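You operate a simulated robot arm through the tools that you are given. There is no shell and no other tool.

Carry out the task below with a simulated robot arm. There is one attempt and no reset: what you move stays moved.

JOB
Swap the glow plug for the fan plug and start the fan.
Fine: fan socket off before the plugs move, glow plug into its holder, socket on last.

Only the result counts: the job must be done as asked and must still hold three seconds after the hand-in. Knocking over, shifting, dropping, spilling or breaking anything else fails it.

ROBOT AND FRAMES
A 6-joint arm with a two-finger gripper, fixed in place. Base frame: the origin is on the floor under the middle of its stand, x ahead of it, y to its left, z up. Lengths are in m, angles in degrees, forces in N, time in s.
It reaches about 1.417 m from its shoulder. Its first joint turns from -166.0 to 166.0 degrees. Payload 3.43 kg.
Tool frame: the origin (TCP) lies between the finger pads and is the grasp point; the fingertips stand 0.02 m ahead of it; z points along the fingers, y is the line along which they close. The gripper opens to 0.19 m; its body begins 0.248 m behind the TCP.
Orientation is that of the tool frame in the base frame, as [roll, pitch, yaw] about the fixed x, y, z axes, in that order (R = Rz(yaw) Ry(pitch) Rx(roll)). With the fingers straight down and closing along the base's y, the tool's x points along the base's -x, its y along +y and its z along -z.

CONTROLS
- The arm moves only by the tool apply_moves. Its argument "rows" is a list of rows, each a list of 3 entries, a list of its own where there are three numbers: the turn, a rotation vector about the base's x, y, z in degrees, then the shift along the base's x, y, z in m, then the gripper command, from -1 (fully open) to 1 (shut), values between in proportion. In form: [[[ax, ay, az], [x, y, z], grip], ...]. A call has 1 to 20 rows; each row is the pose to reach, as a shift and turn from the pose commanded when the call began. Rows are played at 5 a second. More than 0.05 m and 8.6 degrees between two rows, or a gripper value outside its range, and nothing of the call is played. Where a pose cannot be reached the arm comes as near as it can. A force on the tool above 40 N (or 10 N above the force at the start of the call, whichever is more), or a blocked arm, ends the call early, and 0.2 s more pass. Each finger travels about 0.153 m/s and halts on what it meets, pressing with about 39 N; the grip force reading is that of the motor and also rises with nothing between the fingers. The clock runs only during rows and for 0.2 s after the last one: add rows that repeat a pose to give the fingers time. The reply holds the time, the measured pose of the TCP, the force on the tool along the base axes, the opening and the grip force, in the units named above and with some noise, with the torque about the TCP (base axes, N m) and any sound that the robot's microphone picked up.
- Cameras (640 x 400 px; columns grow to the right, rows downward): "scene" is fixed at [0.2323, -0.6605, 1.6217]; the picture's right is [0.89, -0.45, 0.00], its down [-0.19, -0.37, -0.91] and it looks along [0.41, 0.81, -0.42] (base axes); focal length 324 px, centre (320, 200). "wrist" rides on the gripper at [0.07, -0.008, -0.288] in the tool frame; the picture's right is [0.12, 0.99, 0.00], its down [-0.96, 0.12, -0.25] and it looks along [-0.25, 0.03, 0.97] (tool axes); focal length 261 px, centre (320, 200). There is no depth. A picture from a camera that has moved, and an enlarged one, comes with that camera's place and axes in the base frame and with its lens. The place of the scene camera against the robot may be out by one fixed shift of up to 0.025 m in any direction.
- get_image(camera): a new picture of that camera. It takes no simulated time.
- slide_trunk(by): moves the trunk up (or, below 0, down) by that many m; the arm rides with it, the base frame stays. It gives what a move gives, with no picture.
- close_up(camera, box): a new picture of the part [left, top, right, bottom] of that camera's present view, enlarged. It takes no simulated time.
- sign_off(): hands the job in; it is judged then, once.

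Nothing tells you positions but the pictures and the camera data. Unless the task says otherwise, let go and move clear before handing in.

The tools are called after "Call:" by a JSON object that holds its "op" and its "data". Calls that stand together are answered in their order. apply_moves: Moves the arm, as the interface text tells. Its arguments: {"type":"object","properties":{"rows":{"type":"array","items":{"type":"array"}}},"required":["rows"]} The other tools are called the same way: slide_trunk (by) moves the trunk up or down; get_image (camera) takes a picture; close_up (camera, box) takes an enlarged picture of a part of a camera's view; sign_off () hands the job in.

At the start:

```text
time_s: 0.0
tcp_pos: [0.5036, 0.0792, 1.3867]
orientation: [180.0, 0.0, -180.0]
force: [0.4, -0.1, 0.3]
ft_torque: [0.03, 0.01, -0.01]
grip_width: 0.1903
gripper_force: 0.1
trunk travel left (down, up): [-0.35, 0.09]
```

scene: 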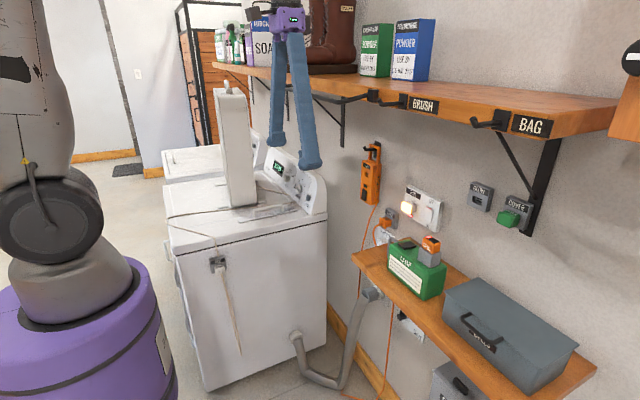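
wrist: 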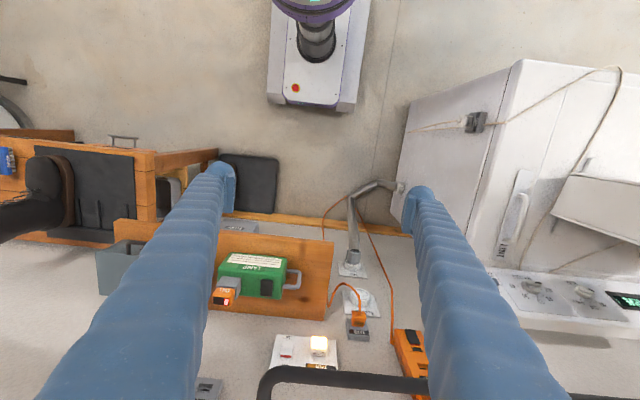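

I see a washing machine, a shelf with a lamp box, a wall with sockets and plugs, and the arm above. I'll zoom in on the wall area before moving anything.

Call:
{"op": "close_up", "data": {"camera": "scene", "box": [340, 130, 460, 260]}}

Call:
{"op": "close_up", "data": {"camera": "scene", "box": [440, 150, 560, 250]}}

Call:
{"op": "close_up", "data": {"camera": "scene", "box": [350, 220, 470, 320]}}

Call:
{"op": "close_up", "data": {"camera": "wrist", "box": [200, 230, 440, 400]}}

Call:
{"op": "close_up", "data": {"camera": "scene", "box": [380, 300, 600, 400]}}

Call:
{"op": "close_up", "data": {"camera": "scene", "box": [460, 0, 640, 150]}}

```text
3.08 times, centred on (400, 195) of scene
camera zoom: at [0.2323, -0.6605, 1.6217], right [0.89, -0.45, 0.0], down [-0.19, -0.37, -0.91], along [0.41, 0.81, -0.42], focal length 996 px, centre (74, 215)
```

zoom: 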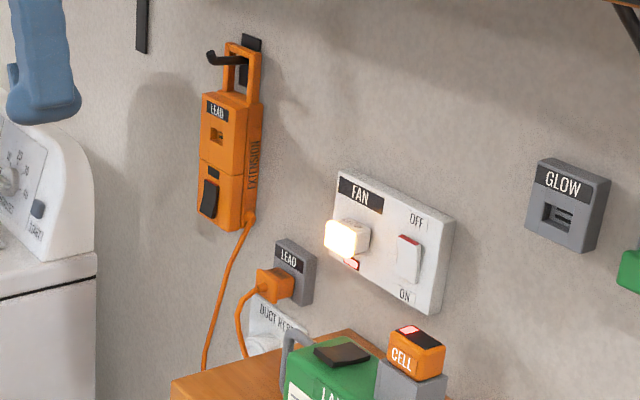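

```text
4.00 times, centred on (500, 200) of scene
camera zoom: at [0.2323, -0.6605, 1.6217], right [0.89, -0.45, 0.0], down [-0.19, -0.37, -0.91], along [0.41, 0.81, -0.42], focal length 1294 px, centre (-400, 200)
```

zoom: 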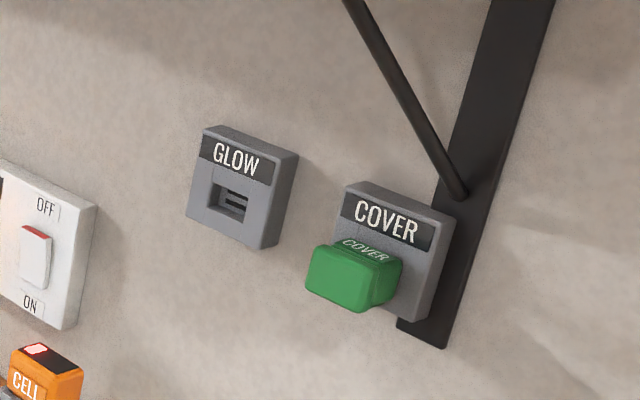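

```text
4.00 times, centred on (410, 270) of scene
camera zoom: at [0.2323, -0.6605, 1.6217], right [0.89, -0.45, 0.0], down [-0.19, -0.37, -0.91], along [0.41, 0.81, -0.42], focal length 1294 px, centre (-40, -80)
```

zoom: 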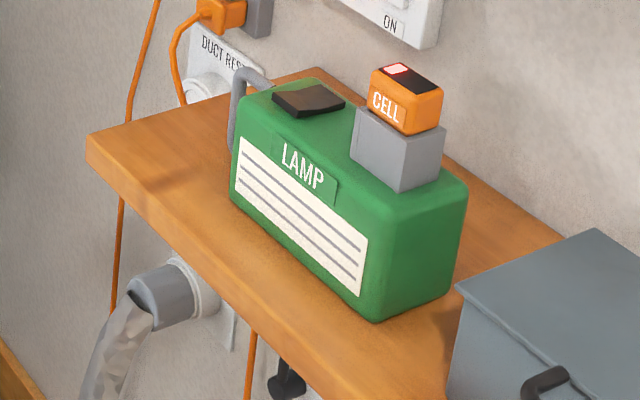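

```text
2.35 times, centred on (320, 315) of wrist
camera zoom: at [0.4356, 0.0718, 1.6761], right [-0.12, 0.99, 0.0], down [0.96, 0.12, 0.25], along [0.25, 0.03, -0.97], focal length 613 px, centre (320, -71)
```

zoom: 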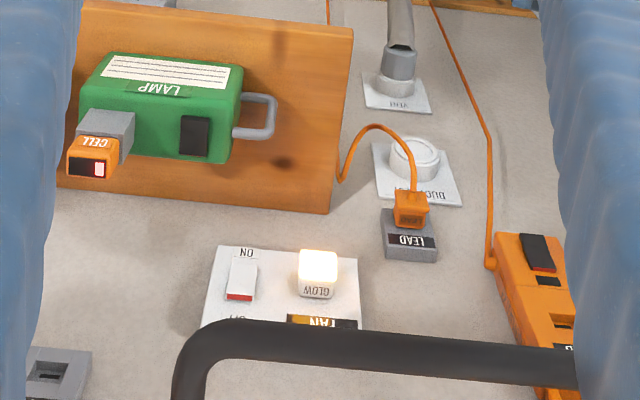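

```text
2.91 times, centred on (490, 350) of scene
camera zoom: at [0.2323, -0.6605, 1.6217], right [0.89, -0.45, 0.0], down [-0.19, -0.37, -0.91], along [0.41, 0.81, -0.42], focal length 941 px, centre (-174, -236)
```

zoom: 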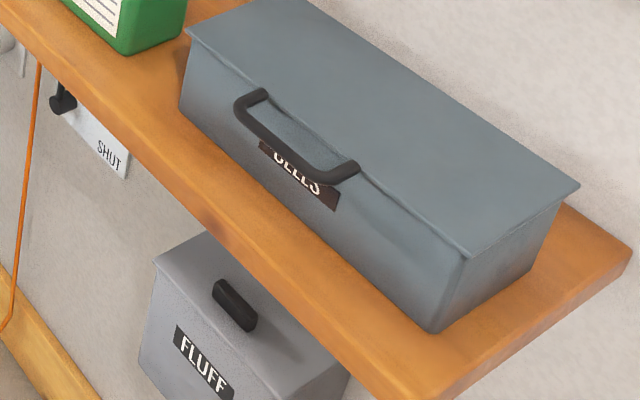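

```text
2.67 times, centred on (550, 75) of scene
camera zoom: at [0.2323, -0.6605, 1.6217], right [0.89, -0.45, 0.0], down [-0.19, -0.37, -0.91], along [0.41, 0.81, -0.42], focal length 863 px, centre (-293, 533)
```

zoom: 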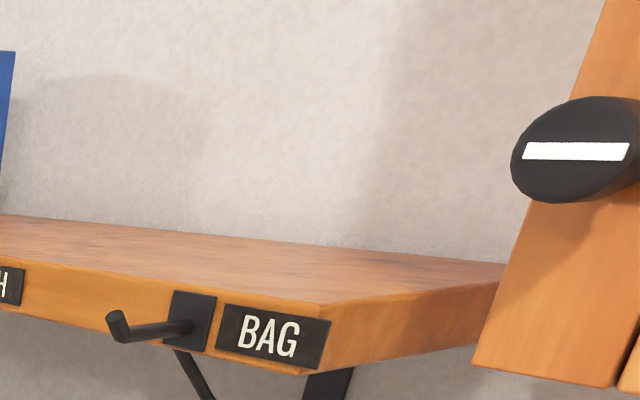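

The FAN plate with the lit glow plug and rocker switch is on the wall near x≈1.05, y≈0.1, z≈1.07; the GLOW holder is to its right. I haven't identified the fan plug yet, so I'll look at more details.

Call:
{"op": "close_up", "data": {"camera": "scene", "box": [290, 60, 450, 160]}}

Call:
{"op": "close_up", "data": {"camera": "scene", "box": [340, 180, 400, 260]}}

Call:
{"op": "close_up", "data": {"camera": "scene", "box": [395, 180, 445, 240]}}

Call:
{"op": "close_up", "data": {"camera": "scene", "box": [160, 80, 340, 240]}}

Call:
{"op": "close_up", "data": {"camera": "scene", "box": [340, 270, 460, 400]}}

Call:
{"op": "close_up", "data": {"camera": "scene", "box": [200, 0, 340, 100]}}

Call:
{"op": "close_up", "data": {"camera": "wrist", "box": [0, 80, 240, 300]}}

Call:
{"op": "close_up", "data": {"camera": "wrist", "box": [400, 50, 640, 350]}}

```text
4.00 times, centred on (370, 110) of scene
camera zoom: at [0.2323, -0.6605, 1.6217], right [0.89, -0.45, 0.0], down [-0.19, -0.37, -0.91], along [0.41, 0.81, -0.42], focal length 1294 px, centre (120, 560)
```

zoom: 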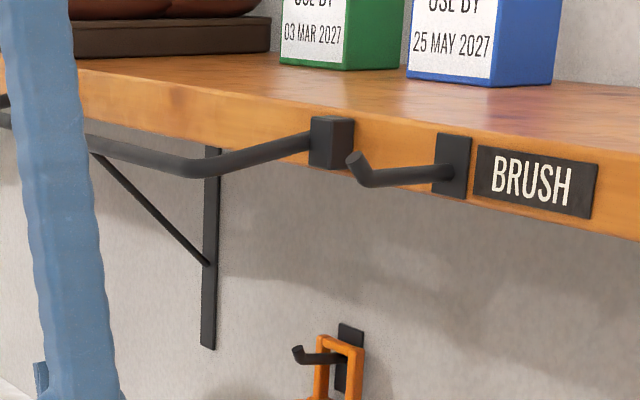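

```text
5.00 times, centred on (370, 220) of scene
camera zoom: at [0.2323, -0.6605, 1.6217], right [0.89, -0.45, 0.0], down [-0.19, -0.37, -0.91], along [0.41, 0.81, -0.42], focal length 1618 px, centre (70, 100)
```

zoom: 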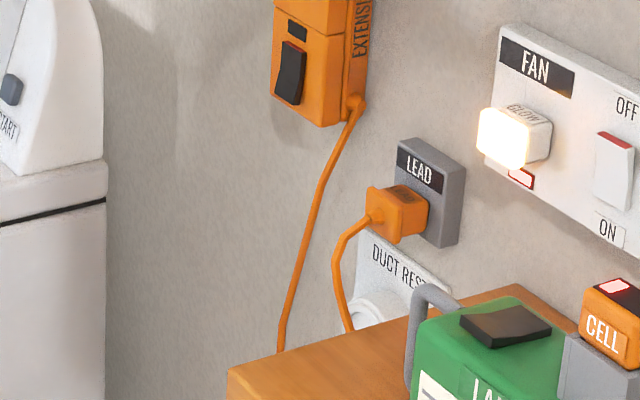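

```text
6.67 times, centred on (420, 210) of scene
camera zoom: at [0.2323, -0.6605, 1.6217], right [0.89, -0.45, 0.0], down [-0.19, -0.37, -0.91], along [0.41, 0.81, -0.42], focal length 2157 px, centre (-347, 133)
```

zoom: 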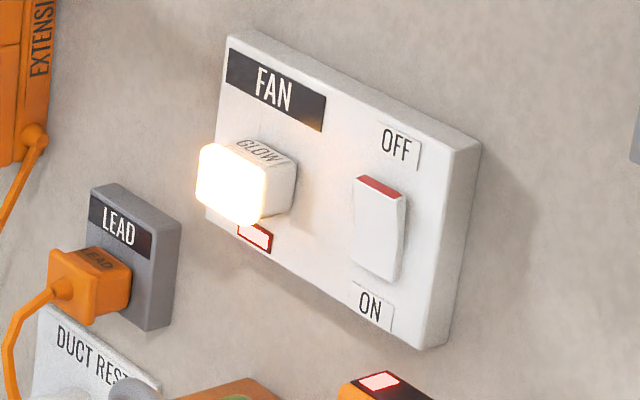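

```text
2.50 times, centred on (250, 160) of scene
camera zoom: at [0.2323, -0.6605, 1.6217], right [0.89, -0.45, 0.0], down [-0.19, -0.37, -0.91], along [0.41, 0.81, -0.42], focal length 809 px, centre (495, 300)
```

zoom: 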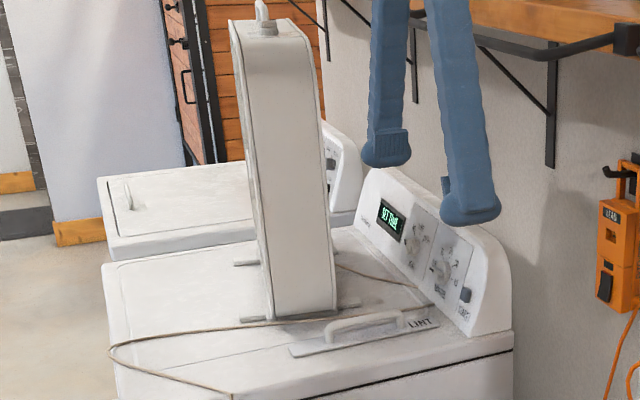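

```text
3.08 times, centred on (400, 335) of scene
camera zoom: at [0.2323, -0.6605, 1.6217], right [0.89, -0.45, 0.0], down [-0.19, -0.37, -0.91], along [0.41, 0.81, -0.42], focal length 996 px, centre (74, -215)
```

zoom: 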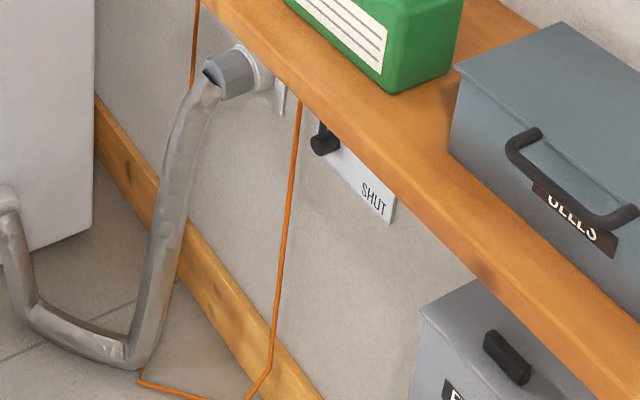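

```text
4.00 times, centred on (270, 50) of scene
camera zoom: at [0.2323, -0.6605, 1.6217], right [0.89, -0.45, 0.0], down [-0.19, -0.37, -0.91], along [0.41, 0.81, -0.42], focal length 1294 px, centre (520, 800)
```

zoom: 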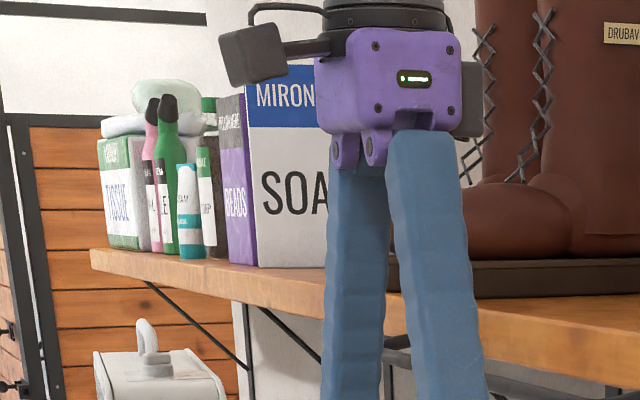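

```text
1.82 times, centred on (120, 190) of wrist
camera zoom: at [0.4356, 0.0718, 1.6761], right [-0.12, 0.99, 0.0], down [0.96, 0.12, 0.25], along [0.25, 0.03, -0.97], focal length 474 px, centre (684, 218)
```

zoom: 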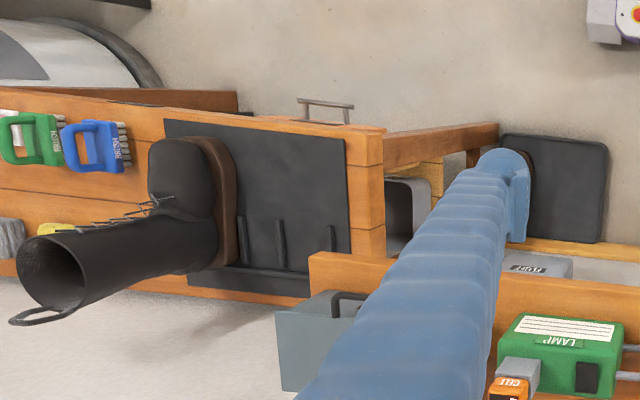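

```text
1.33 times, centred on (520, 200) of wrist
camera zoom: at [0.4356, 0.0718, 1.6761], right [-0.12, 0.99, 0.0], down [0.96, 0.12, 0.25], along [0.25, 0.03, -0.97], focal length 348 px, centre (53, 200)
```

zoom: 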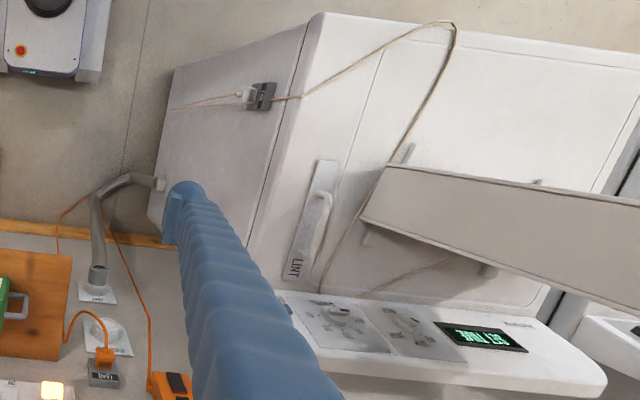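

The tower fan standing on the dryer has a cord that runs over the top to a clip on the dryer's near side; that looks like the fan plug. I'll zoom in there.

Call:
{"op": "close_up", "data": {"camera": "scene", "box": [180, 235, 260, 300]}}

Call:
{"op": "close_up", "data": {"camera": "scene", "box": [160, 170, 340, 380]}}

Call:
{"op": "close_up", "data": {"camera": "wrist", "box": [400, 90, 520, 160]}}

Call:
{"op": "close_up", "data": {"camera": "scene", "box": [200, 70, 280, 130]}}

```text
6.15 times, centred on (220, 268) of scene
camera zoom: at [0.2323, -0.6605, 1.6217], right [0.89, -0.45, 0.0], down [-0.19, -0.37, -0.91], along [0.41, 0.81, -0.42], focal length 1991 px, centre (935, -215)
```

zoom: 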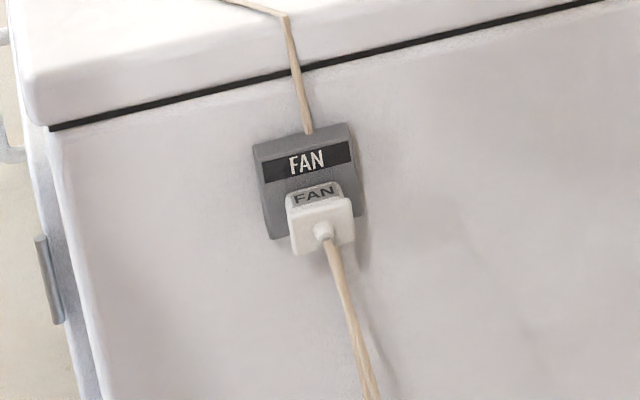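

```text
1.90 times, centred on (250, 275) of scene
camera zoom: at [0.2323, -0.6605, 1.6217], right [0.89, -0.45, 0.0], down [-0.19, -0.37, -0.91], along [0.41, 0.81, -0.42], focal length 616 px, centre (453, 57)
```

zoom: 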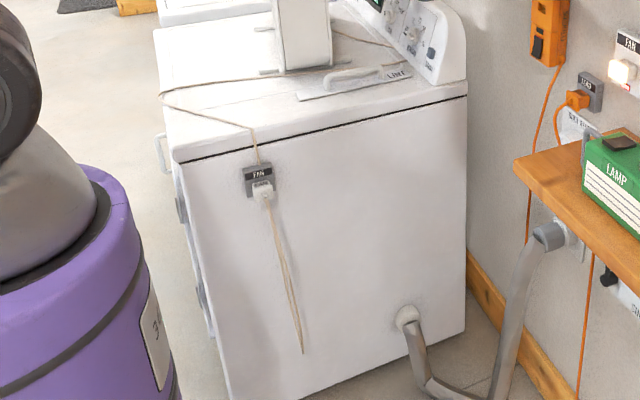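

```text
5.33 times, centred on (460, 125) of wrist
camera zoom: at [0.4356, 0.0718, 1.6761], right [-0.12, 0.99, 0.0], down [0.96, 0.12, 0.25], along [0.25, 0.03, -0.97], focal length 1390 px, centre (-427, 600)
```

zoom: 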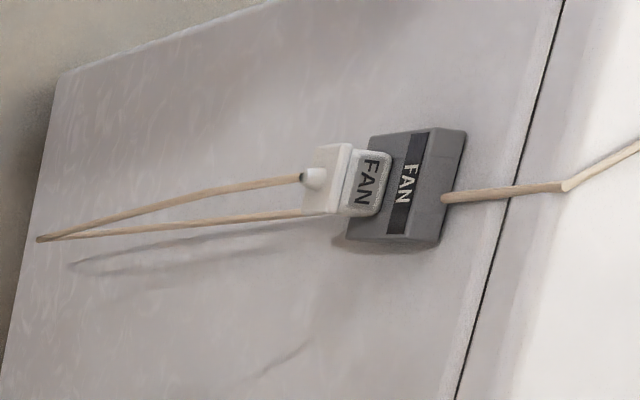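

```text
6.67 times, centred on (240, 100) of scene
camera zoom: at [0.2323, -0.6605, 1.6217], right [0.89, -0.45, 0.0], down [-0.19, -0.37, -0.91], along [0.41, 0.81, -0.42], focal length 2157 px, centre (853, 867)
```

zoom: 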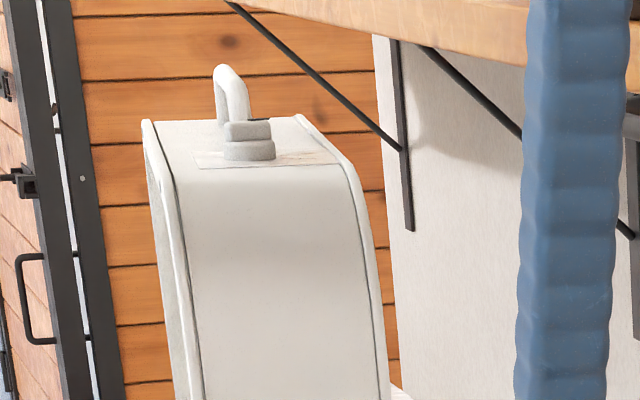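

The fan plug is parked in a FAN holder on the dryer's side (about x 0.35, y 0.48, z 0.85) with a slack cord, and the tower fan stands on the dryer. I'll tilt the gripper to point at the wall, staying well back, so the wrist camera can survey the plate.

Call:
{"op": "apply_moves", "data": {"rows": [[[0, -8, 0], [0.0, 0, -0.017], -1], [[0, -16, 0], [0.0, 0, -0.034], -1], [[0, -24, 0], [0.01, 0, -0.051], -1], [[0, -32, 0], [0.02, 0, -0.068], -1], [[0, -40, 0], [0.03, 0, -0.085], -1], [[0, -48, 0], [0.05, 0, -0.102], -1], [[0, -56, 0], [0.07, 0, -0.119], -1], [[0, -64, 0], [0.09, 0, -0.136], -1]]}}

```text
time_s: 2.0
tcp_pos: [0.6795, -0.0796, 1.3009]
orientation: [-161.5, 54.6, 171.5]
force: [0.5, 0.3, 1.0]
ft_torque: [0.0, -0.07, 0.0]
grip_width: 0.1899
gripper_force: 0.1
out of reach, approached as far as the arm can: row 5, 6, 7, 8
trunk travel left (down, up): [-0.35, 0.09]
stopped in row 8: the arm was blocked; the commanded pose is now the measured one
```

The arm could not follow the tilt and drifted to the side; I'll look at its posture before moving on.

Call:
{"op": "get_image", "data": {"camera": "scene"}}

Call:
{"op": "get_image", "data": {"camera": "wrist"}}

```text
taken
```

scene: 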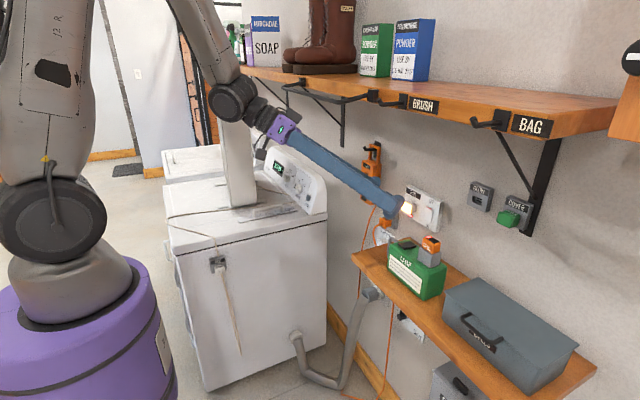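

```text
taken
camera wrist: at [0.4302, 0.0439, 1.403], right [0.33, 0.9, -0.28], down [0.42, 0.13, 0.9], along [0.85, -0.41, -0.34], focal length 261 px, centre (320, 200)
```

wrist: 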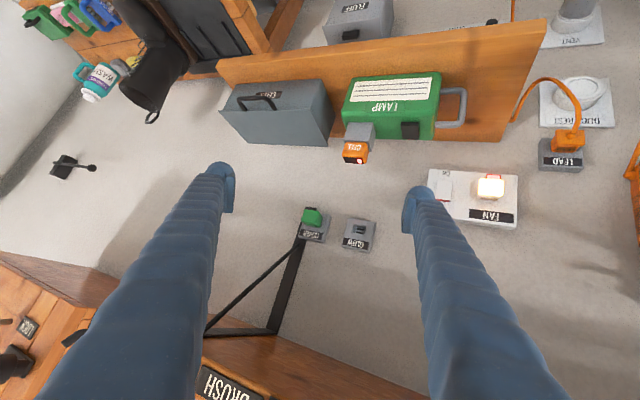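

The wrist passes near a singular posture when tilted straight forward, so the arm swung sideways. I'll go back to the fingers-down pose and then go round by the left side (toward the dryer) instead.

Call:
{"op": "apply_moves", "data": {"rows": [[[2.6, 6.6, 2.06], [-0.02, 0.016, 0.01], -1], [[5.3, 13.2, 4.1], [-0.045, 0.032, 0.02], -1], [[7.9, 19.8, 6.2], [-0.067, 0.048, 0.03], -1], [[10.5, 26.4, 8.25], [-0.09, 0.065, 0.04], -1], [[13.2, 33.0, 10.3], [-0.11, 0.08, 0.05], -1], [[15.8, 39.6, 12.4], [-0.135, 0.1, 0.06], -1], [[18.5, 46.2, 14.4], [-0.157, 0.115, 0.07], -1], [[21.1, 52.8, 16.5], [-0.18, 0.13, 0.08], -1], [[21.1, 52.8, 16.5], [-0.18, 0.13, 0.08], -1]]}}

```text
time_s: 4.0
tcp_pos: [0.4993, 0.0501, 1.3808]
orientation: [-179.9, 0.0, -180.0]
force: [-0.6, 0.4, -0.3]
ft_torque: [-0.02, -0.05, -0.01]
grip_width: 0.1898
gripper_force: 0.0
trunk travel left (down, up): [-0.35, 0.09]
```

Back to the fingers-down pose. Now I turn the tool toward +y (facing the dryer's side) with the camera on top, moving slowly over open space.

Call:
{"op": "apply_moves", "data": {"rows": [[[4.62, 4.62, -4.62], [0, 0.013, -0.008], -0.5], [[9.24, 9.24, -9.24], [0, 0.026, -0.016], -0.5], [[13.86, 13.86, -13.86], [0, 0.04, -0.025], -0.5], [[18.48, 18.48, -18.48], [0, 0.053, -0.033], -0.5], [[23.1, 23.1, -23.1], [0, 0.067, -0.042], -0.5], [[27.7, 27.7, -27.7], [0, 0.08, -0.05], -0.5], [[32.3, 32.3, -32.3], [0, 0.093, -0.058], -0.5], [[36.95, 36.95, -36.95], [0, 0.106, -0.066], -0.5]]}}

```text
time_s: 5.8
tcp_pos: [0.5008, 0.1565, 1.3125]
orientation: [152.3, -45.1, 151.8]
force: [-0.1, -1.2, -0.1]
ft_torque: [0.26, -0.04, -0.14]
grip_width: 0.1424
gripper_force: 0.1
trunk travel left (down, up): [-0.35, 0.09]
```

Tracking well. Continuing the rest of the turn.

Call:
{"op": "apply_moves", "data": {"rows": [[[4.62, 4.62, -4.62], [0, 0.013, -0.01], -0.5], [[9.24, 9.24, -9.24], [0, 0.026, -0.02], -0.5], [[13.86, 13.86, -13.86], [0, 0.04, -0.03], -0.5], [[18.48, 18.48, -18.48], [0, 0.053, -0.04], -0.5], [[23.1, 23.1, -23.1], [0, 0.067, -0.05], -0.5], [[27.7, 27.7, -27.7], [0, 0.08, -0.06], -0.5], [[32.33, 32.33, -32.33], [0, 0.093, -0.07], -0.5]]}}

Call:
{"op": "get_image", "data": {"camera": "scene"}}

Call:
{"op": "get_image", "data": {"camera": "wrist"}}

```text
time_s: 7.4
tcp_pos: [0.5011, 0.2472, 1.2432]
orientation: [-75.5, -89.7, -14.3]
force: [0.3, -0.1, 1.2]
ft_torque: [0.01, -0.02, 0.03]
grip_width: 0.1425
gripper_force: 0.0
trunk travel left (down, up): [-0.35, 0.09]
```

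```text
taken
```

scene: 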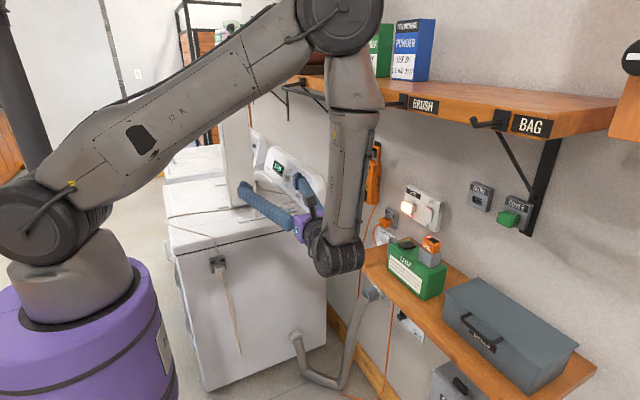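

```text
taken
camera wrist: at [0.4943, -0.0391, 1.3145], right [0.99, 0.0, 0.11], down [0.11, -0.25, -0.96], along [0.03, 0.97, -0.24], focal length 261 px, centre (320, 200)
```

wrist: 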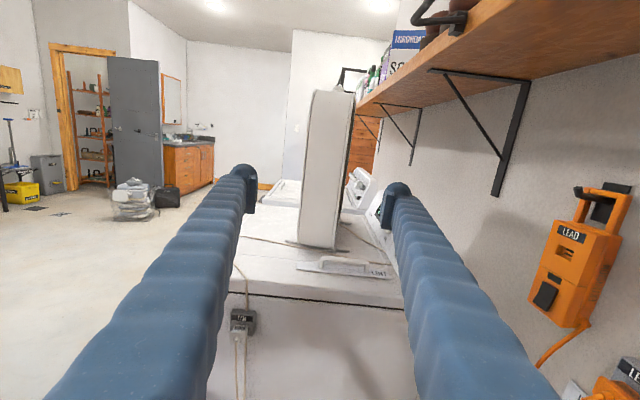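

The tool now faces the dryer's side with the camera on top and an upright picture. While here, I'll take close-ups of the fan plug, fan and its surroundings.

Call:
{"op": "close_up", "data": {"camera": "wrist", "box": [210, 280, 290, 400]}}

Call:
{"op": "close_up", "data": {"camera": "wrist", "box": [260, 60, 400, 290]}}

Call:
{"op": "close_up", "data": {"camera": "wrist", "box": [510, 160, 640, 400]}}

Call:
{"op": "close_up", "data": {"camera": "scene", "box": [160, 100, 340, 260]}}

```text
3.33 times, centred on (250, 340) of wrist
camera zoom: at [0.4943, -0.0391, 1.3145], right [0.99, 0.0, 0.11], down [0.11, -0.25, -0.96], along [0.03, 0.97, -0.24], focal length 869 px, centre (553, -267)
```

zoom: 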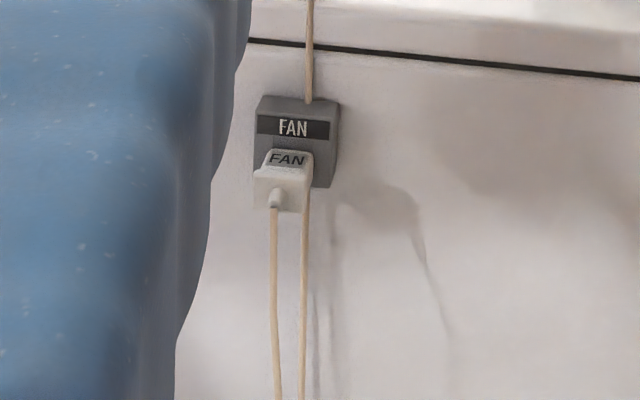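

```text
1.74 times, centred on (330, 175) of wrist
camera zoom: at [0.4943, -0.0391, 1.3145], right [0.99, 0.0, 0.11], down [0.11, -0.25, -0.96], along [0.03, 0.97, -0.24], focal length 453 px, centre (303, 244)
```

zoom: 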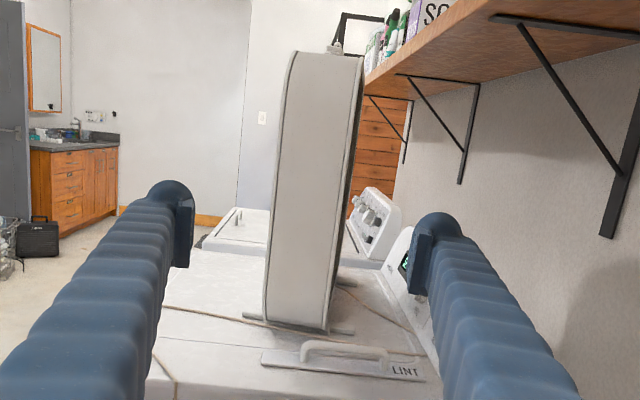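

```text
1.67 times, centred on (575, 280) of wrist
camera zoom: at [0.4943, -0.0391, 1.3145], right [0.99, 0.0, 0.11], down [0.11, -0.25, -0.96], along [0.03, 0.97, -0.24], focal length 434 px, centre (-105, 67)
```

zoom: 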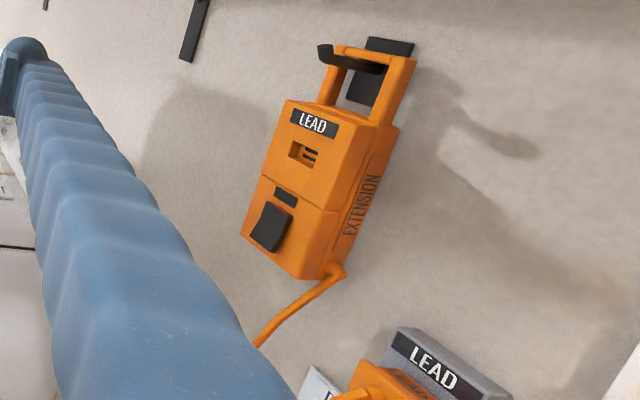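

```text
2.50 times, centred on (250, 180) of scene
camera zoom: at [0.2323, -0.6605, 1.6217], right [0.89, -0.45, 0.0], down [-0.19, -0.37, -0.91], along [0.41, 0.81, -0.42], focal length 809 px, centre (495, 250)
```

zoom: 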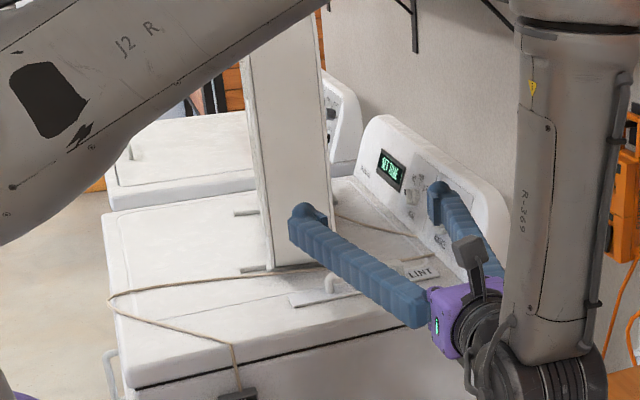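

The fan has a plain body and handle, so the socket should run it. Next I lower the trunk to keep the elbow away from the upper shelf, before turning to face the wall.

Call:
{"op": "slide_trunk", "data": {"by": -0.22}}

```text
time_s: 9.7
tcp_pos: [0.5001, 0.2475, 1.0237]
orientation: [-93.3, -89.8, 3.4]
force: [-0.2, 0.0, 0.4]
ft_torque: [-0.03, -0.01, -0.02]
grip_width: 0.1423
gripper_force: 0.0
trunk travel left (down, up): [-0.13, 0.31]
```

Trunk lowered cleanly. Now I swing the tool from facing the dryer to facing the wall, rising as I go.

Call:
{"op": "apply_moves", "data": {"rows": [[[0, 0, -8.18], [0.045, 0.018, 0], -0.5], [[0, 0, -16.36], [0.09, 0.028, 0.005], -0.5], [[0, 0, -24.55], [0.1325, 0.0305, 0.02], -0.5], [[0, 0, -32.73], [0.172, 0.026, 0.04], -0.5], [[0, 0, -40.91], [0.207, 0.0146, 0.06], -0.5], [[0, 0, -49.09], [0.237, -0.0027, 0.08], -0.5], [[0, 0, -57.27], [0.261, -0.025, 0.1], -0.5], [[0, 0, -65.45], [0.278, -0.052, 0.12], -0.5], [[0, 0, -73.64], [0.2885, -0.0816, 0.14], -0.5], [[0, 0, -81.8], [0.291, -0.1137, 0.16], -0.5], [[0, 0, -90], [0.286, -0.147, 0.18], -0.5], [[0, 0, -90], [0.286, -0.147, 0.18], -0.5]]}}

Call:
{"op": "get_image", "data": {"camera": "scene"}}

Call:
{"op": "get_image", "data": {"camera": "wrist"}}

```text
time_s: 12.3
tcp_pos: [0.8287, 0.0785, 1.1847]
orientation: [-124.5, -89.7, -41.9]
force: [0.0, 0.5, 0.0]
ft_torque: [-0.03, 0.06, -0.05]
grip_width: 0.1424
gripper_force: 0.0
out of reach, approached as far as the arm can: row 7, 8, 9, 10, 11, 12
trunk travel left (down, up): [-0.13, 0.31]
```

```text
taken
```

scene: 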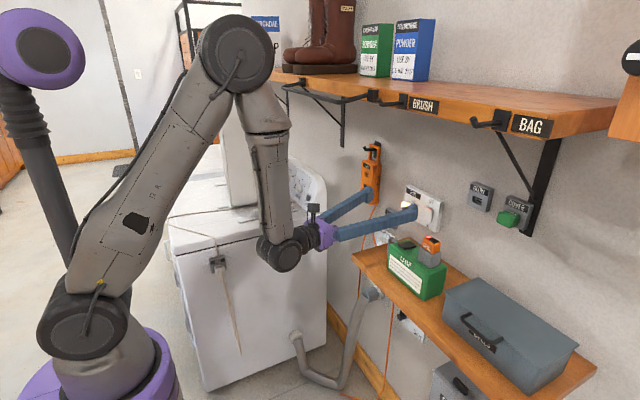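

```text
taken
camera wrist: at [0.5484, 0.0215, 1.2572], right [0.23, -0.97, 0.12], down [-0.22, -0.17, -0.96], along [0.95, 0.2, -0.25], focal length 261 px, centre (320, 200)
```

wrist: 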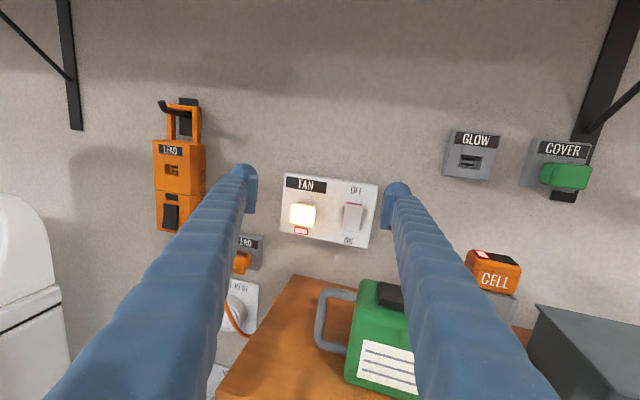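

The wall is at about x≈1.0, with the glow plug near (0.97, 0.137, 1.115) and the rocker near (0.98, 0.055, 1.117). A wrist limit blocks facing exactly +x here, so I'll work with the tool yawed about 22° left and the fingers closing vertically; first I set the yaw and back off a little.

Call:
{"op": "apply_moves", "data": {"rows": [[[0, 0, 8], [-0.01, -0.035, 0], -0.5], [[0, 0, 16], [-0.02, -0.07, 0], -0.5], [[0, 0, 22], [-0.03, -0.1, 0], -0.5], [[0, 0, 22], [-0.03, -0.1, 0], -0.5]]}}

```text
time_s: 13.3
tcp_pos: [0.7994, -0.0225, 1.1849]
orientation: [-106.0, -89.8, -38.5]
force: [0.0, -2.0, 0.2]
ft_torque: [0.04, -0.03, 0.19]
grip_width: 0.1423
gripper_force: 0.0
trunk travel left (down, up): [-0.13, 0.31]
```

The commanded pose follows the measured one, so the yaw is now about 35°. I bring it to 22°.

Call:
{"op": "apply_moves", "data": {"rows": [[[0, 0, -6.7], [-0.02, 0.01, 0.01], -0.5], [[0, 0, -13.5], [-0.04, 0.02, 0.02], -0.5], [[0, 0, -13.5], [-0.04, 0.02, 0.02], -0.5]]}}

```text
time_s: 14.1
tcp_pos: [0.773, -0.004, 1.2058]
orientation: [-151.8, -89.8, -5.9]
force: [0.0, 0.7, -0.7]
ft_torque: [-0.04, 0.04, -0.19]
grip_width: 0.1427
gripper_force: 0.2
out of reach, approached as far as the arm can: row 2, 3
trunk travel left (down, up): [-0.13, 0.31]
```

The limit turns out to be how closely the arm can fold (wrist to shoulder at least ~0.45 m), not the wrist. I'll inspect the plate closely from here to choose the grip.

Call:
{"op": "get_image", "data": {"camera": "wrist"}}

Call:
{"op": "close_up", "data": {"camera": "wrist", "box": [280, 150, 400, 250]}}

Call:
{"op": "close_up", "data": {"camera": "scene", "box": [300, 130, 450, 270]}}

```text
taken
camera wrist: at [0.5043, -0.1028, 1.2783], right [0.38, -0.92, 0.12], down [-0.19, -0.2, -0.96], along [0.91, 0.34, -0.25], focal length 261 px, centre (320, 200)
```

wrist: 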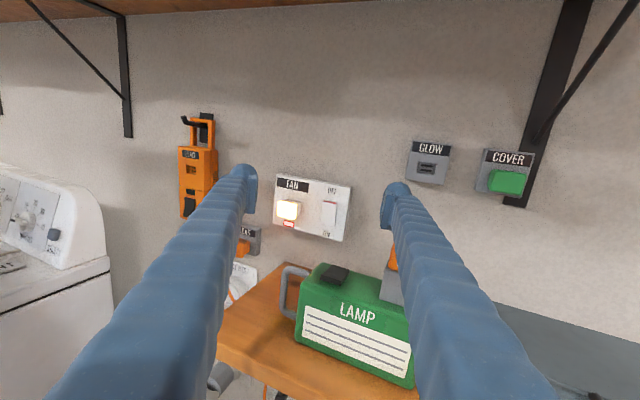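

```text
4.00 times, centred on (340, 200) of wrist
camera zoom: at [0.5043, -0.1028, 1.2783], right [0.38, -0.92, 0.12], down [-0.19, -0.2, -0.96], along [0.91, 0.34, -0.25], focal length 1043 px, centre (240, 200)
```

zoom: 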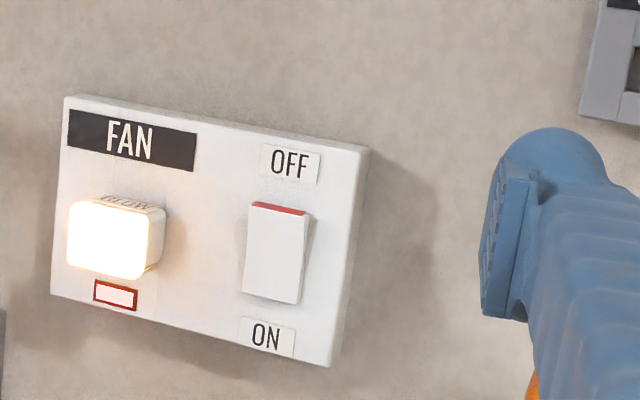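

```text
2.86 times, centred on (375, 200) of scene
camera zoom: at [0.2323, -0.6605, 1.6217], right [0.89, -0.45, 0.0], down [-0.19, -0.37, -0.91], along [0.41, 0.81, -0.42], focal length 924 px, centre (163, 200)
```

zoom: 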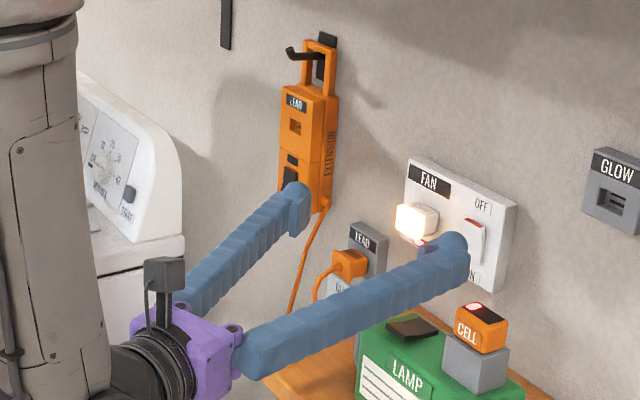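

Plate measured: front face at x≈0.986, y 0.018–0.181, z 1.071–1.182; glow plug centre about (y 0.137, z 1.118), rocker centre about (y 0.055, z 1.118) with its top sticking out, so it is ON. I move slightly forward, narrow the fingers, and roll the tool 90° so the fingers close vertically.

Call:
{"op": "apply_moves", "data": {"rows": [[[0, 0, 0], [0.03, 0.01, 0.01], 0.0], [[0, 0, 0], [0.05, 0.01, 0.02], 0.2], [[7.57, 3.1, 0], [0.05, 0.01, 0.03], 0.2], [[15.14, 6.2, 0], [0.05, 0.01, 0.03], 0.2], [[22.7, 9.3, 0], [0.05, 0.01, 0.03], 0.2], [[30.28, 12.4, 0], [0.05, 0.01, 0.03], 0.2], [[37.85, 15.5, 0], [0.05, 0.01, 0.03], 0.2], [[45.4, 18.6, 0], [0.05, 0.01, 0.03], 0.2], [[53.0, 21.7, 0], [0.05, 0.01, 0.03], 0.2], [[60.56, 24.8, 0], [0.05, 0.01, 0.03], 0.2], [[68.1, 27.9, 0], [0.05, 0.01, 0.03], 0.2], [[75.7, 31.0, 0], [0.05, 0.01, 0.03], 0.2], [[83.27, 34.15, 0], [0.05, 0.01, 0.03], 0.2], [[83.27, 34.15, 0], [0.05, 0.01, 0.03], 0.2]]}}

Call:
{"op": "get_image", "data": {"camera": "wrist"}}

Call:
{"op": "get_image", "data": {"camera": "scene"}}

```text
time_s: 17.1
tcp_pos: [0.8218, 0.0046, 1.236]
orientation: [-90.3, 0.3, -67.6]
force: [0.0, -0.3, -0.6]
ft_torque: [0.01, 0.02, 0.01]
grip_width: 0.0761
gripper_force: 0.1
trunk travel left (down, up): [-0.13, 0.31]
```

```text
taken
camera wrist: at [0.5844, -0.1679, 1.2465], right [0.04, -0.11, -0.99], down [-0.6, 0.8, -0.11], along [0.8, 0.6, -0.03], focal length 261 px, centre (320, 200)
```

wrist: 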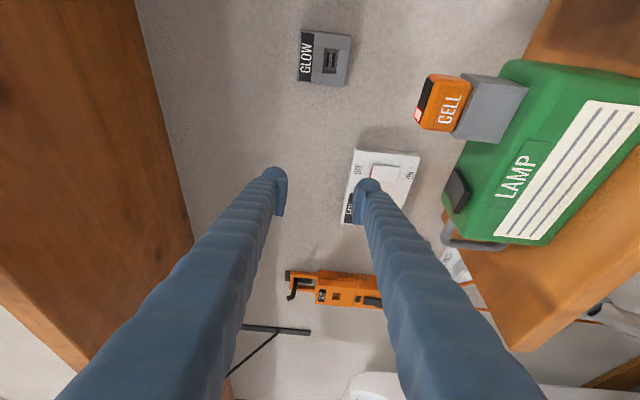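

```text
taken
```

scene: 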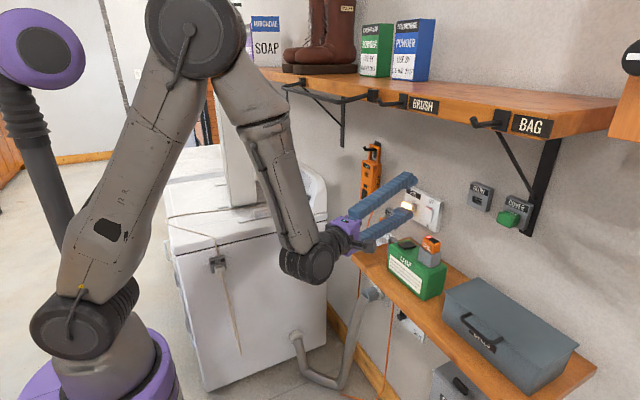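

The tool is rolled with the fingers stacked vertically and the lower fingertip just above the rocker's height. I move to a pre-press pose with the lower fingertip facing the rocker's upper half.

Call:
{"op": "apply_moves", "data": {"rows": [[[0, 0, 0], [0.03, 0.012, -0.01], 0.2], [[0, 0, 0], [0.06, 0.025, -0.02], 0.2], [[0, 0, 0], [0.085, 0.035, -0.035], 0.2], [[0, 0, 0], [0.105, 0.0424, -0.043], 0.2], [[0, 0, 0], [0.105, 0.0424, -0.043], 0.2]]}}

Call:
{"op": "get_image", "data": {"camera": "wrist"}}

Call:
{"op": "close_up", "data": {"camera": "scene", "box": [380, 160, 480, 250]}}

Call:
{"op": "close_up", "data": {"camera": "wrist", "box": [300, 100, 460, 260]}}

```text
time_s: 18.3
tcp_pos: [0.9278, 0.0466, 1.1925]
orientation: [-90.3, 0.0, -67.6]
force: [-0.3, -0.4, -0.3]
ft_torque: [0.03, -0.02, 0.02]
grip_width: 0.0758
gripper_force: 0.0
trunk travel left (down, up): [-0.13, 0.31]
```

```text
taken
camera wrist: at [0.6893, -0.1255, 1.2031], right [0.04, -0.11, -0.99], down [-0.6, 0.8, -0.11], along [0.8, 0.6, -0.03], focal length 261 px, centre (320, 200)
```

wrist: 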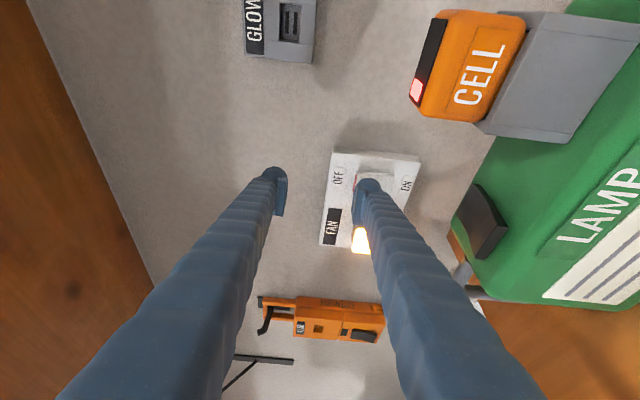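

```text
4.44 times, centred on (430, 205) of scene
camera zoom: at [0.2323, -0.6605, 1.6217], right [0.89, -0.45, 0.0], down [-0.19, -0.37, -0.91], along [0.41, 0.81, -0.42], focal length 1438 px, centre (-169, 178)
```

zoom: 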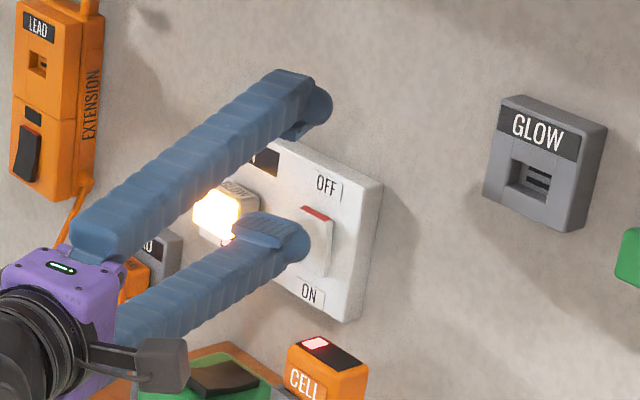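

```text
2.50 times, centred on (380, 180) of wrist
camera zoom: at [0.6893, -0.1255, 1.2031], right [0.04, -0.11, -0.99], down [-0.6, 0.8, -0.11], along [0.8, 0.6, -0.03], focal length 652 px, centre (170, 250)
```

zoom: 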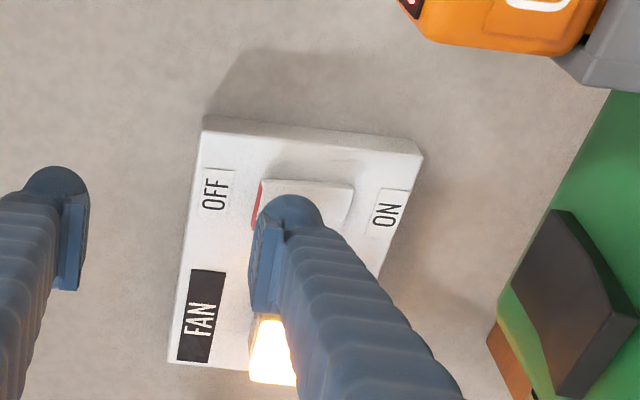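

The fingertip sits slightly low for the rocker's top edge (rocker spans z≈1.099–1.149), so I raise it 9 mm and then press forward gently.

Call:
{"op": "apply_moves", "data": {"rows": [[[0, 0, 0], [0.0, 0.002, 0.009], 0.2], [[0, 0, 0], [0.006, 0.002, 0.009], 0.2], [[0, 0, 0], [0.012, 0.002, 0.009], 0.2], [[0, 0, 0], [0.016, 0.002, 0.009], 0.2], [[0, 0, 0], [0.02, 0.002, 0.009], 0.2], [[0, 0, 0], [0.024, 0.002, 0.009], 0.2], [[0, 0, 0], [0.028, 0.002, 0.009], 0.2]]}}

Call:
{"op": "close_up", "data": {"camera": "wrist", "box": [300, 100, 460, 260]}}

Call:
{"op": "close_up", "data": {"camera": "scene", "box": [390, 170, 460, 240]}}

```text
time_s: 19.9
tcp_pos: [0.9512, 0.0491, 1.2024]
orientation: [-90.3, 0.2, -67.7]
force: [-22.6, -5.2, -0.6]
ft_torque: [-0.14, 1.19, -0.36]
grip_width: 0.0772
gripper_force: 1.1
trunk travel left (down, up): [-0.13, 0.31]
```

```text
2.50 times, centred on (380, 180) of wrist
camera zoom: at [0.7143, -0.1242, 1.2132], right [0.04, -0.11, -0.99], down [-0.6, 0.8, -0.11], along [0.8, 0.6, -0.03], focal length 652 px, centre (170, 250)
```

zoom: 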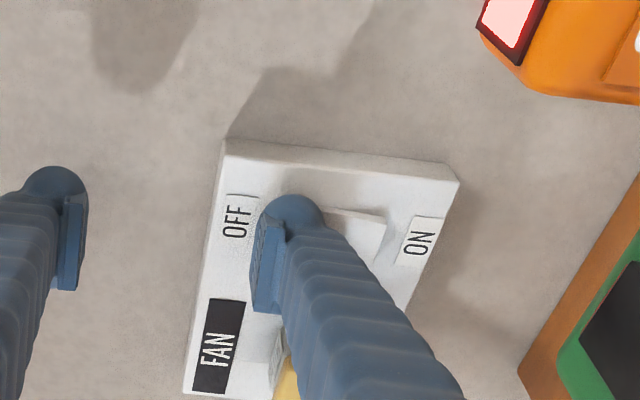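

```text
5.71 times, centred on (425, 205) of scene
camera zoom: at [0.2323, -0.6605, 1.6217], right [0.89, -0.45, 0.0], down [-0.19, -0.37, -0.91], along [0.41, 0.81, -0.42], focal length 1849 px, centre (-280, 171)
```

zoom: 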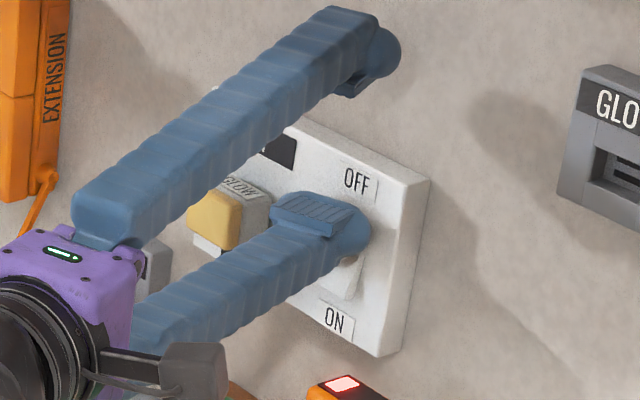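

The glow plug went dark, so the socket is off. I back away and verify it stays off.

Call:
{"op": "apply_moves", "data": {"rows": [[[0, 0, 0], [-0.01, 0, 0], 0.2], [[0, 0, 0], [-0.03, -0.005, 0.0], 0.2], [[0, 0, 0], [-0.06, -0.01, 0.01], 0.2], [[0, 0, 0], [-0.08, -0.015, 0.01], 0.2], [[0, 0, 0], [-0.08, -0.015, 0.01], 0.2]]}}

Call:
{"op": "get_image", "data": {"camera": "wrist"}}

Call:
{"op": "close_up", "data": {"camera": "wrist", "box": [300, 100, 460, 260]}}

Call:
{"op": "close_up", "data": {"camera": "scene", "box": [390, 170, 460, 240]}}

```text
time_s: 21.1
tcp_pos: [0.875, 0.0333, 1.212]
orientation: [-90.3, 0.2, -67.6]
force: [0.1, 0.5, 0.2]
ft_torque: [0.01, 0.01, 0.02]
grip_width: 0.0759
gripper_force: 0.0
trunk travel left (down, up): [-0.13, 0.31]
```

```text
taken
camera wrist: at [0.6366, -0.1399, 1.2232], right [0.04, -0.11, -0.99], down [-0.6, 0.8, -0.11], along [0.8, 0.6, -0.03], focal length 261 px, centre (320, 200)
```

wrist: 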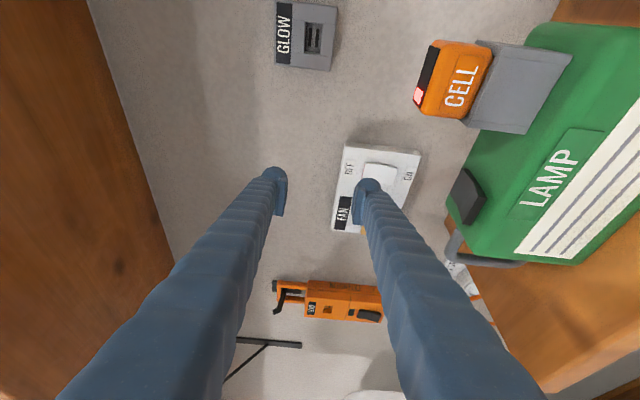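

```text
2.50 times, centred on (380, 180) of wrist
camera zoom: at [0.6366, -0.1399, 1.2232], right [0.04, -0.11, -0.99], down [-0.6, 0.8, -0.11], along [0.8, 0.6, -0.03], focal length 652 px, centre (170, 250)
```

zoom: 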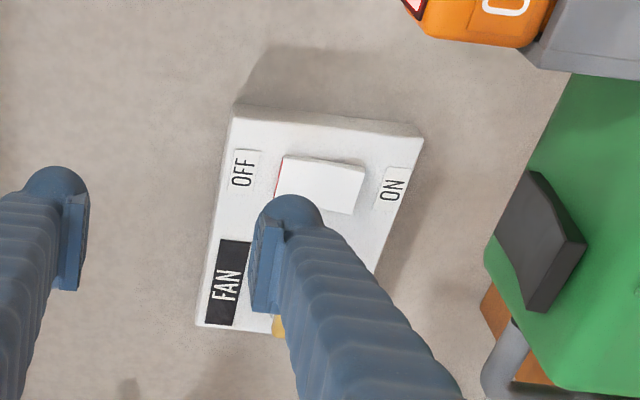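

```text
5.71 times, centred on (425, 205) of scene
camera zoom: at [0.2323, -0.6605, 1.6217], right [0.89, -0.45, 0.0], down [-0.19, -0.37, -0.91], along [0.41, 0.81, -0.42], focal length 1849 px, centre (-280, 171)
```

zoom: 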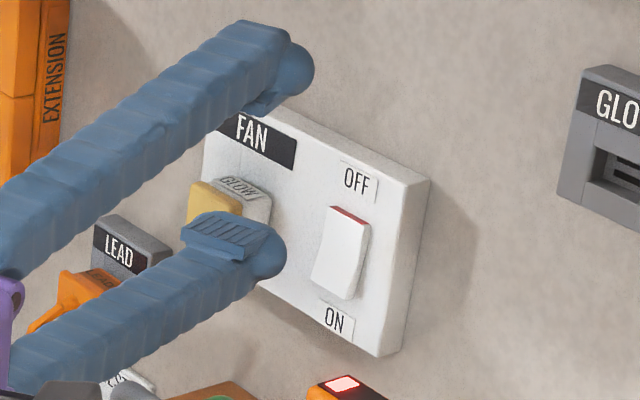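

Switch is OFF and the glow lamp is dark. Next I reduce the yaw to about 10° (so the fingers clear the LAMP handle) while lining up in front of the glow plug, still above lamp height.

Call:
{"op": "apply_moves", "data": {"rows": [[[0, 0, -4], [0.0, 0.03, -0.01], 0.3], [[0, 0, -8], [0.0, 0.06, -0.02], 0.4], [[0, 0, -12.4], [0.0, 0.087, -0.03], 0.4], [[0, 0, -12.4], [0.0, 0.087, -0.03], 0.4]]}}

Call:
{"op": "get_image", "data": {"camera": "wrist"}}

Call:
{"op": "close_up", "data": {"camera": "wrist", "box": [260, 120, 420, 280]}}

Call:
{"op": "close_up", "data": {"camera": "scene", "box": [370, 160, 460, 250]}}

```text
time_s: 22.1
tcp_pos: [0.8736, 0.093, 1.1901]
orientation: [-90.2, 0.2, -75.5]
force: [0.0, 0.1, 0.4]
ft_torque: [0.02, 0.01, 0.04]
grip_width: 0.0572
gripper_force: 0.1
out of reach, approached as far as the arm can: row 3, 4
trunk travel left (down, up): [-0.13, 0.31]
```

```text
taken
camera wrist: at [0.6152, -0.0464, 1.2016], right [0.02, -0.11, -0.99], down [-0.48, 0.87, -0.11], along [0.88, 0.48, -0.03], focal length 261 px, centre (320, 200)
```

wrist: 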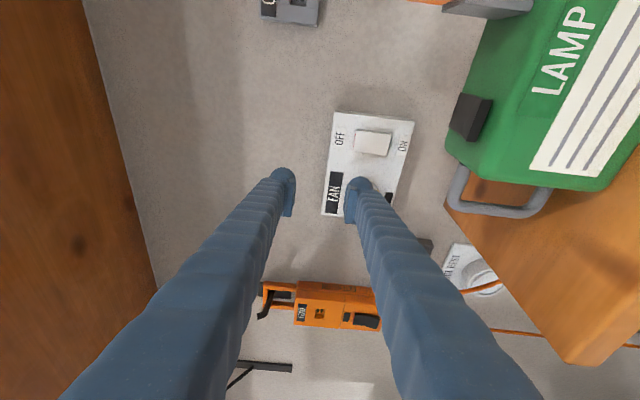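

```text
2.50 times, centred on (340, 200) of wrist
camera zoom: at [0.6152, -0.0464, 1.2016], right [0.02, -0.11, -0.99], down [-0.48, 0.87, -0.11], along [0.88, 0.48, -0.03], focal length 652 px, centre (270, 200)
```

zoom: 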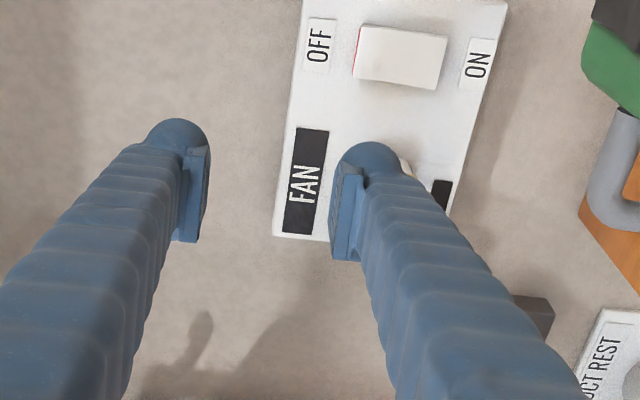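

```text
4.44 times, centred on (415, 205) of scene
camera zoom: at [0.2323, -0.6605, 1.6217], right [0.89, -0.45, 0.0], down [-0.19, -0.37, -0.91], along [0.41, 0.81, -0.42], focal length 1438 px, centre (-102, 178)
```

zoom: 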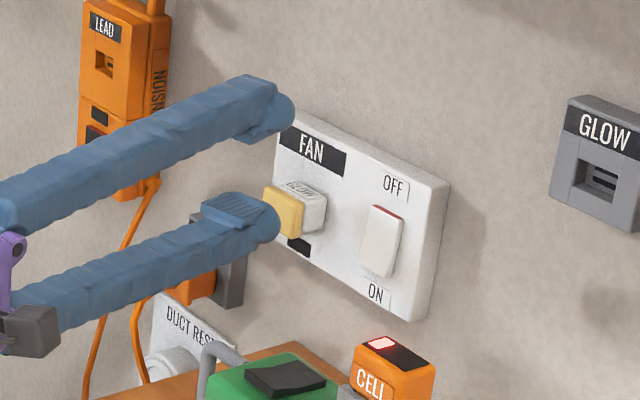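

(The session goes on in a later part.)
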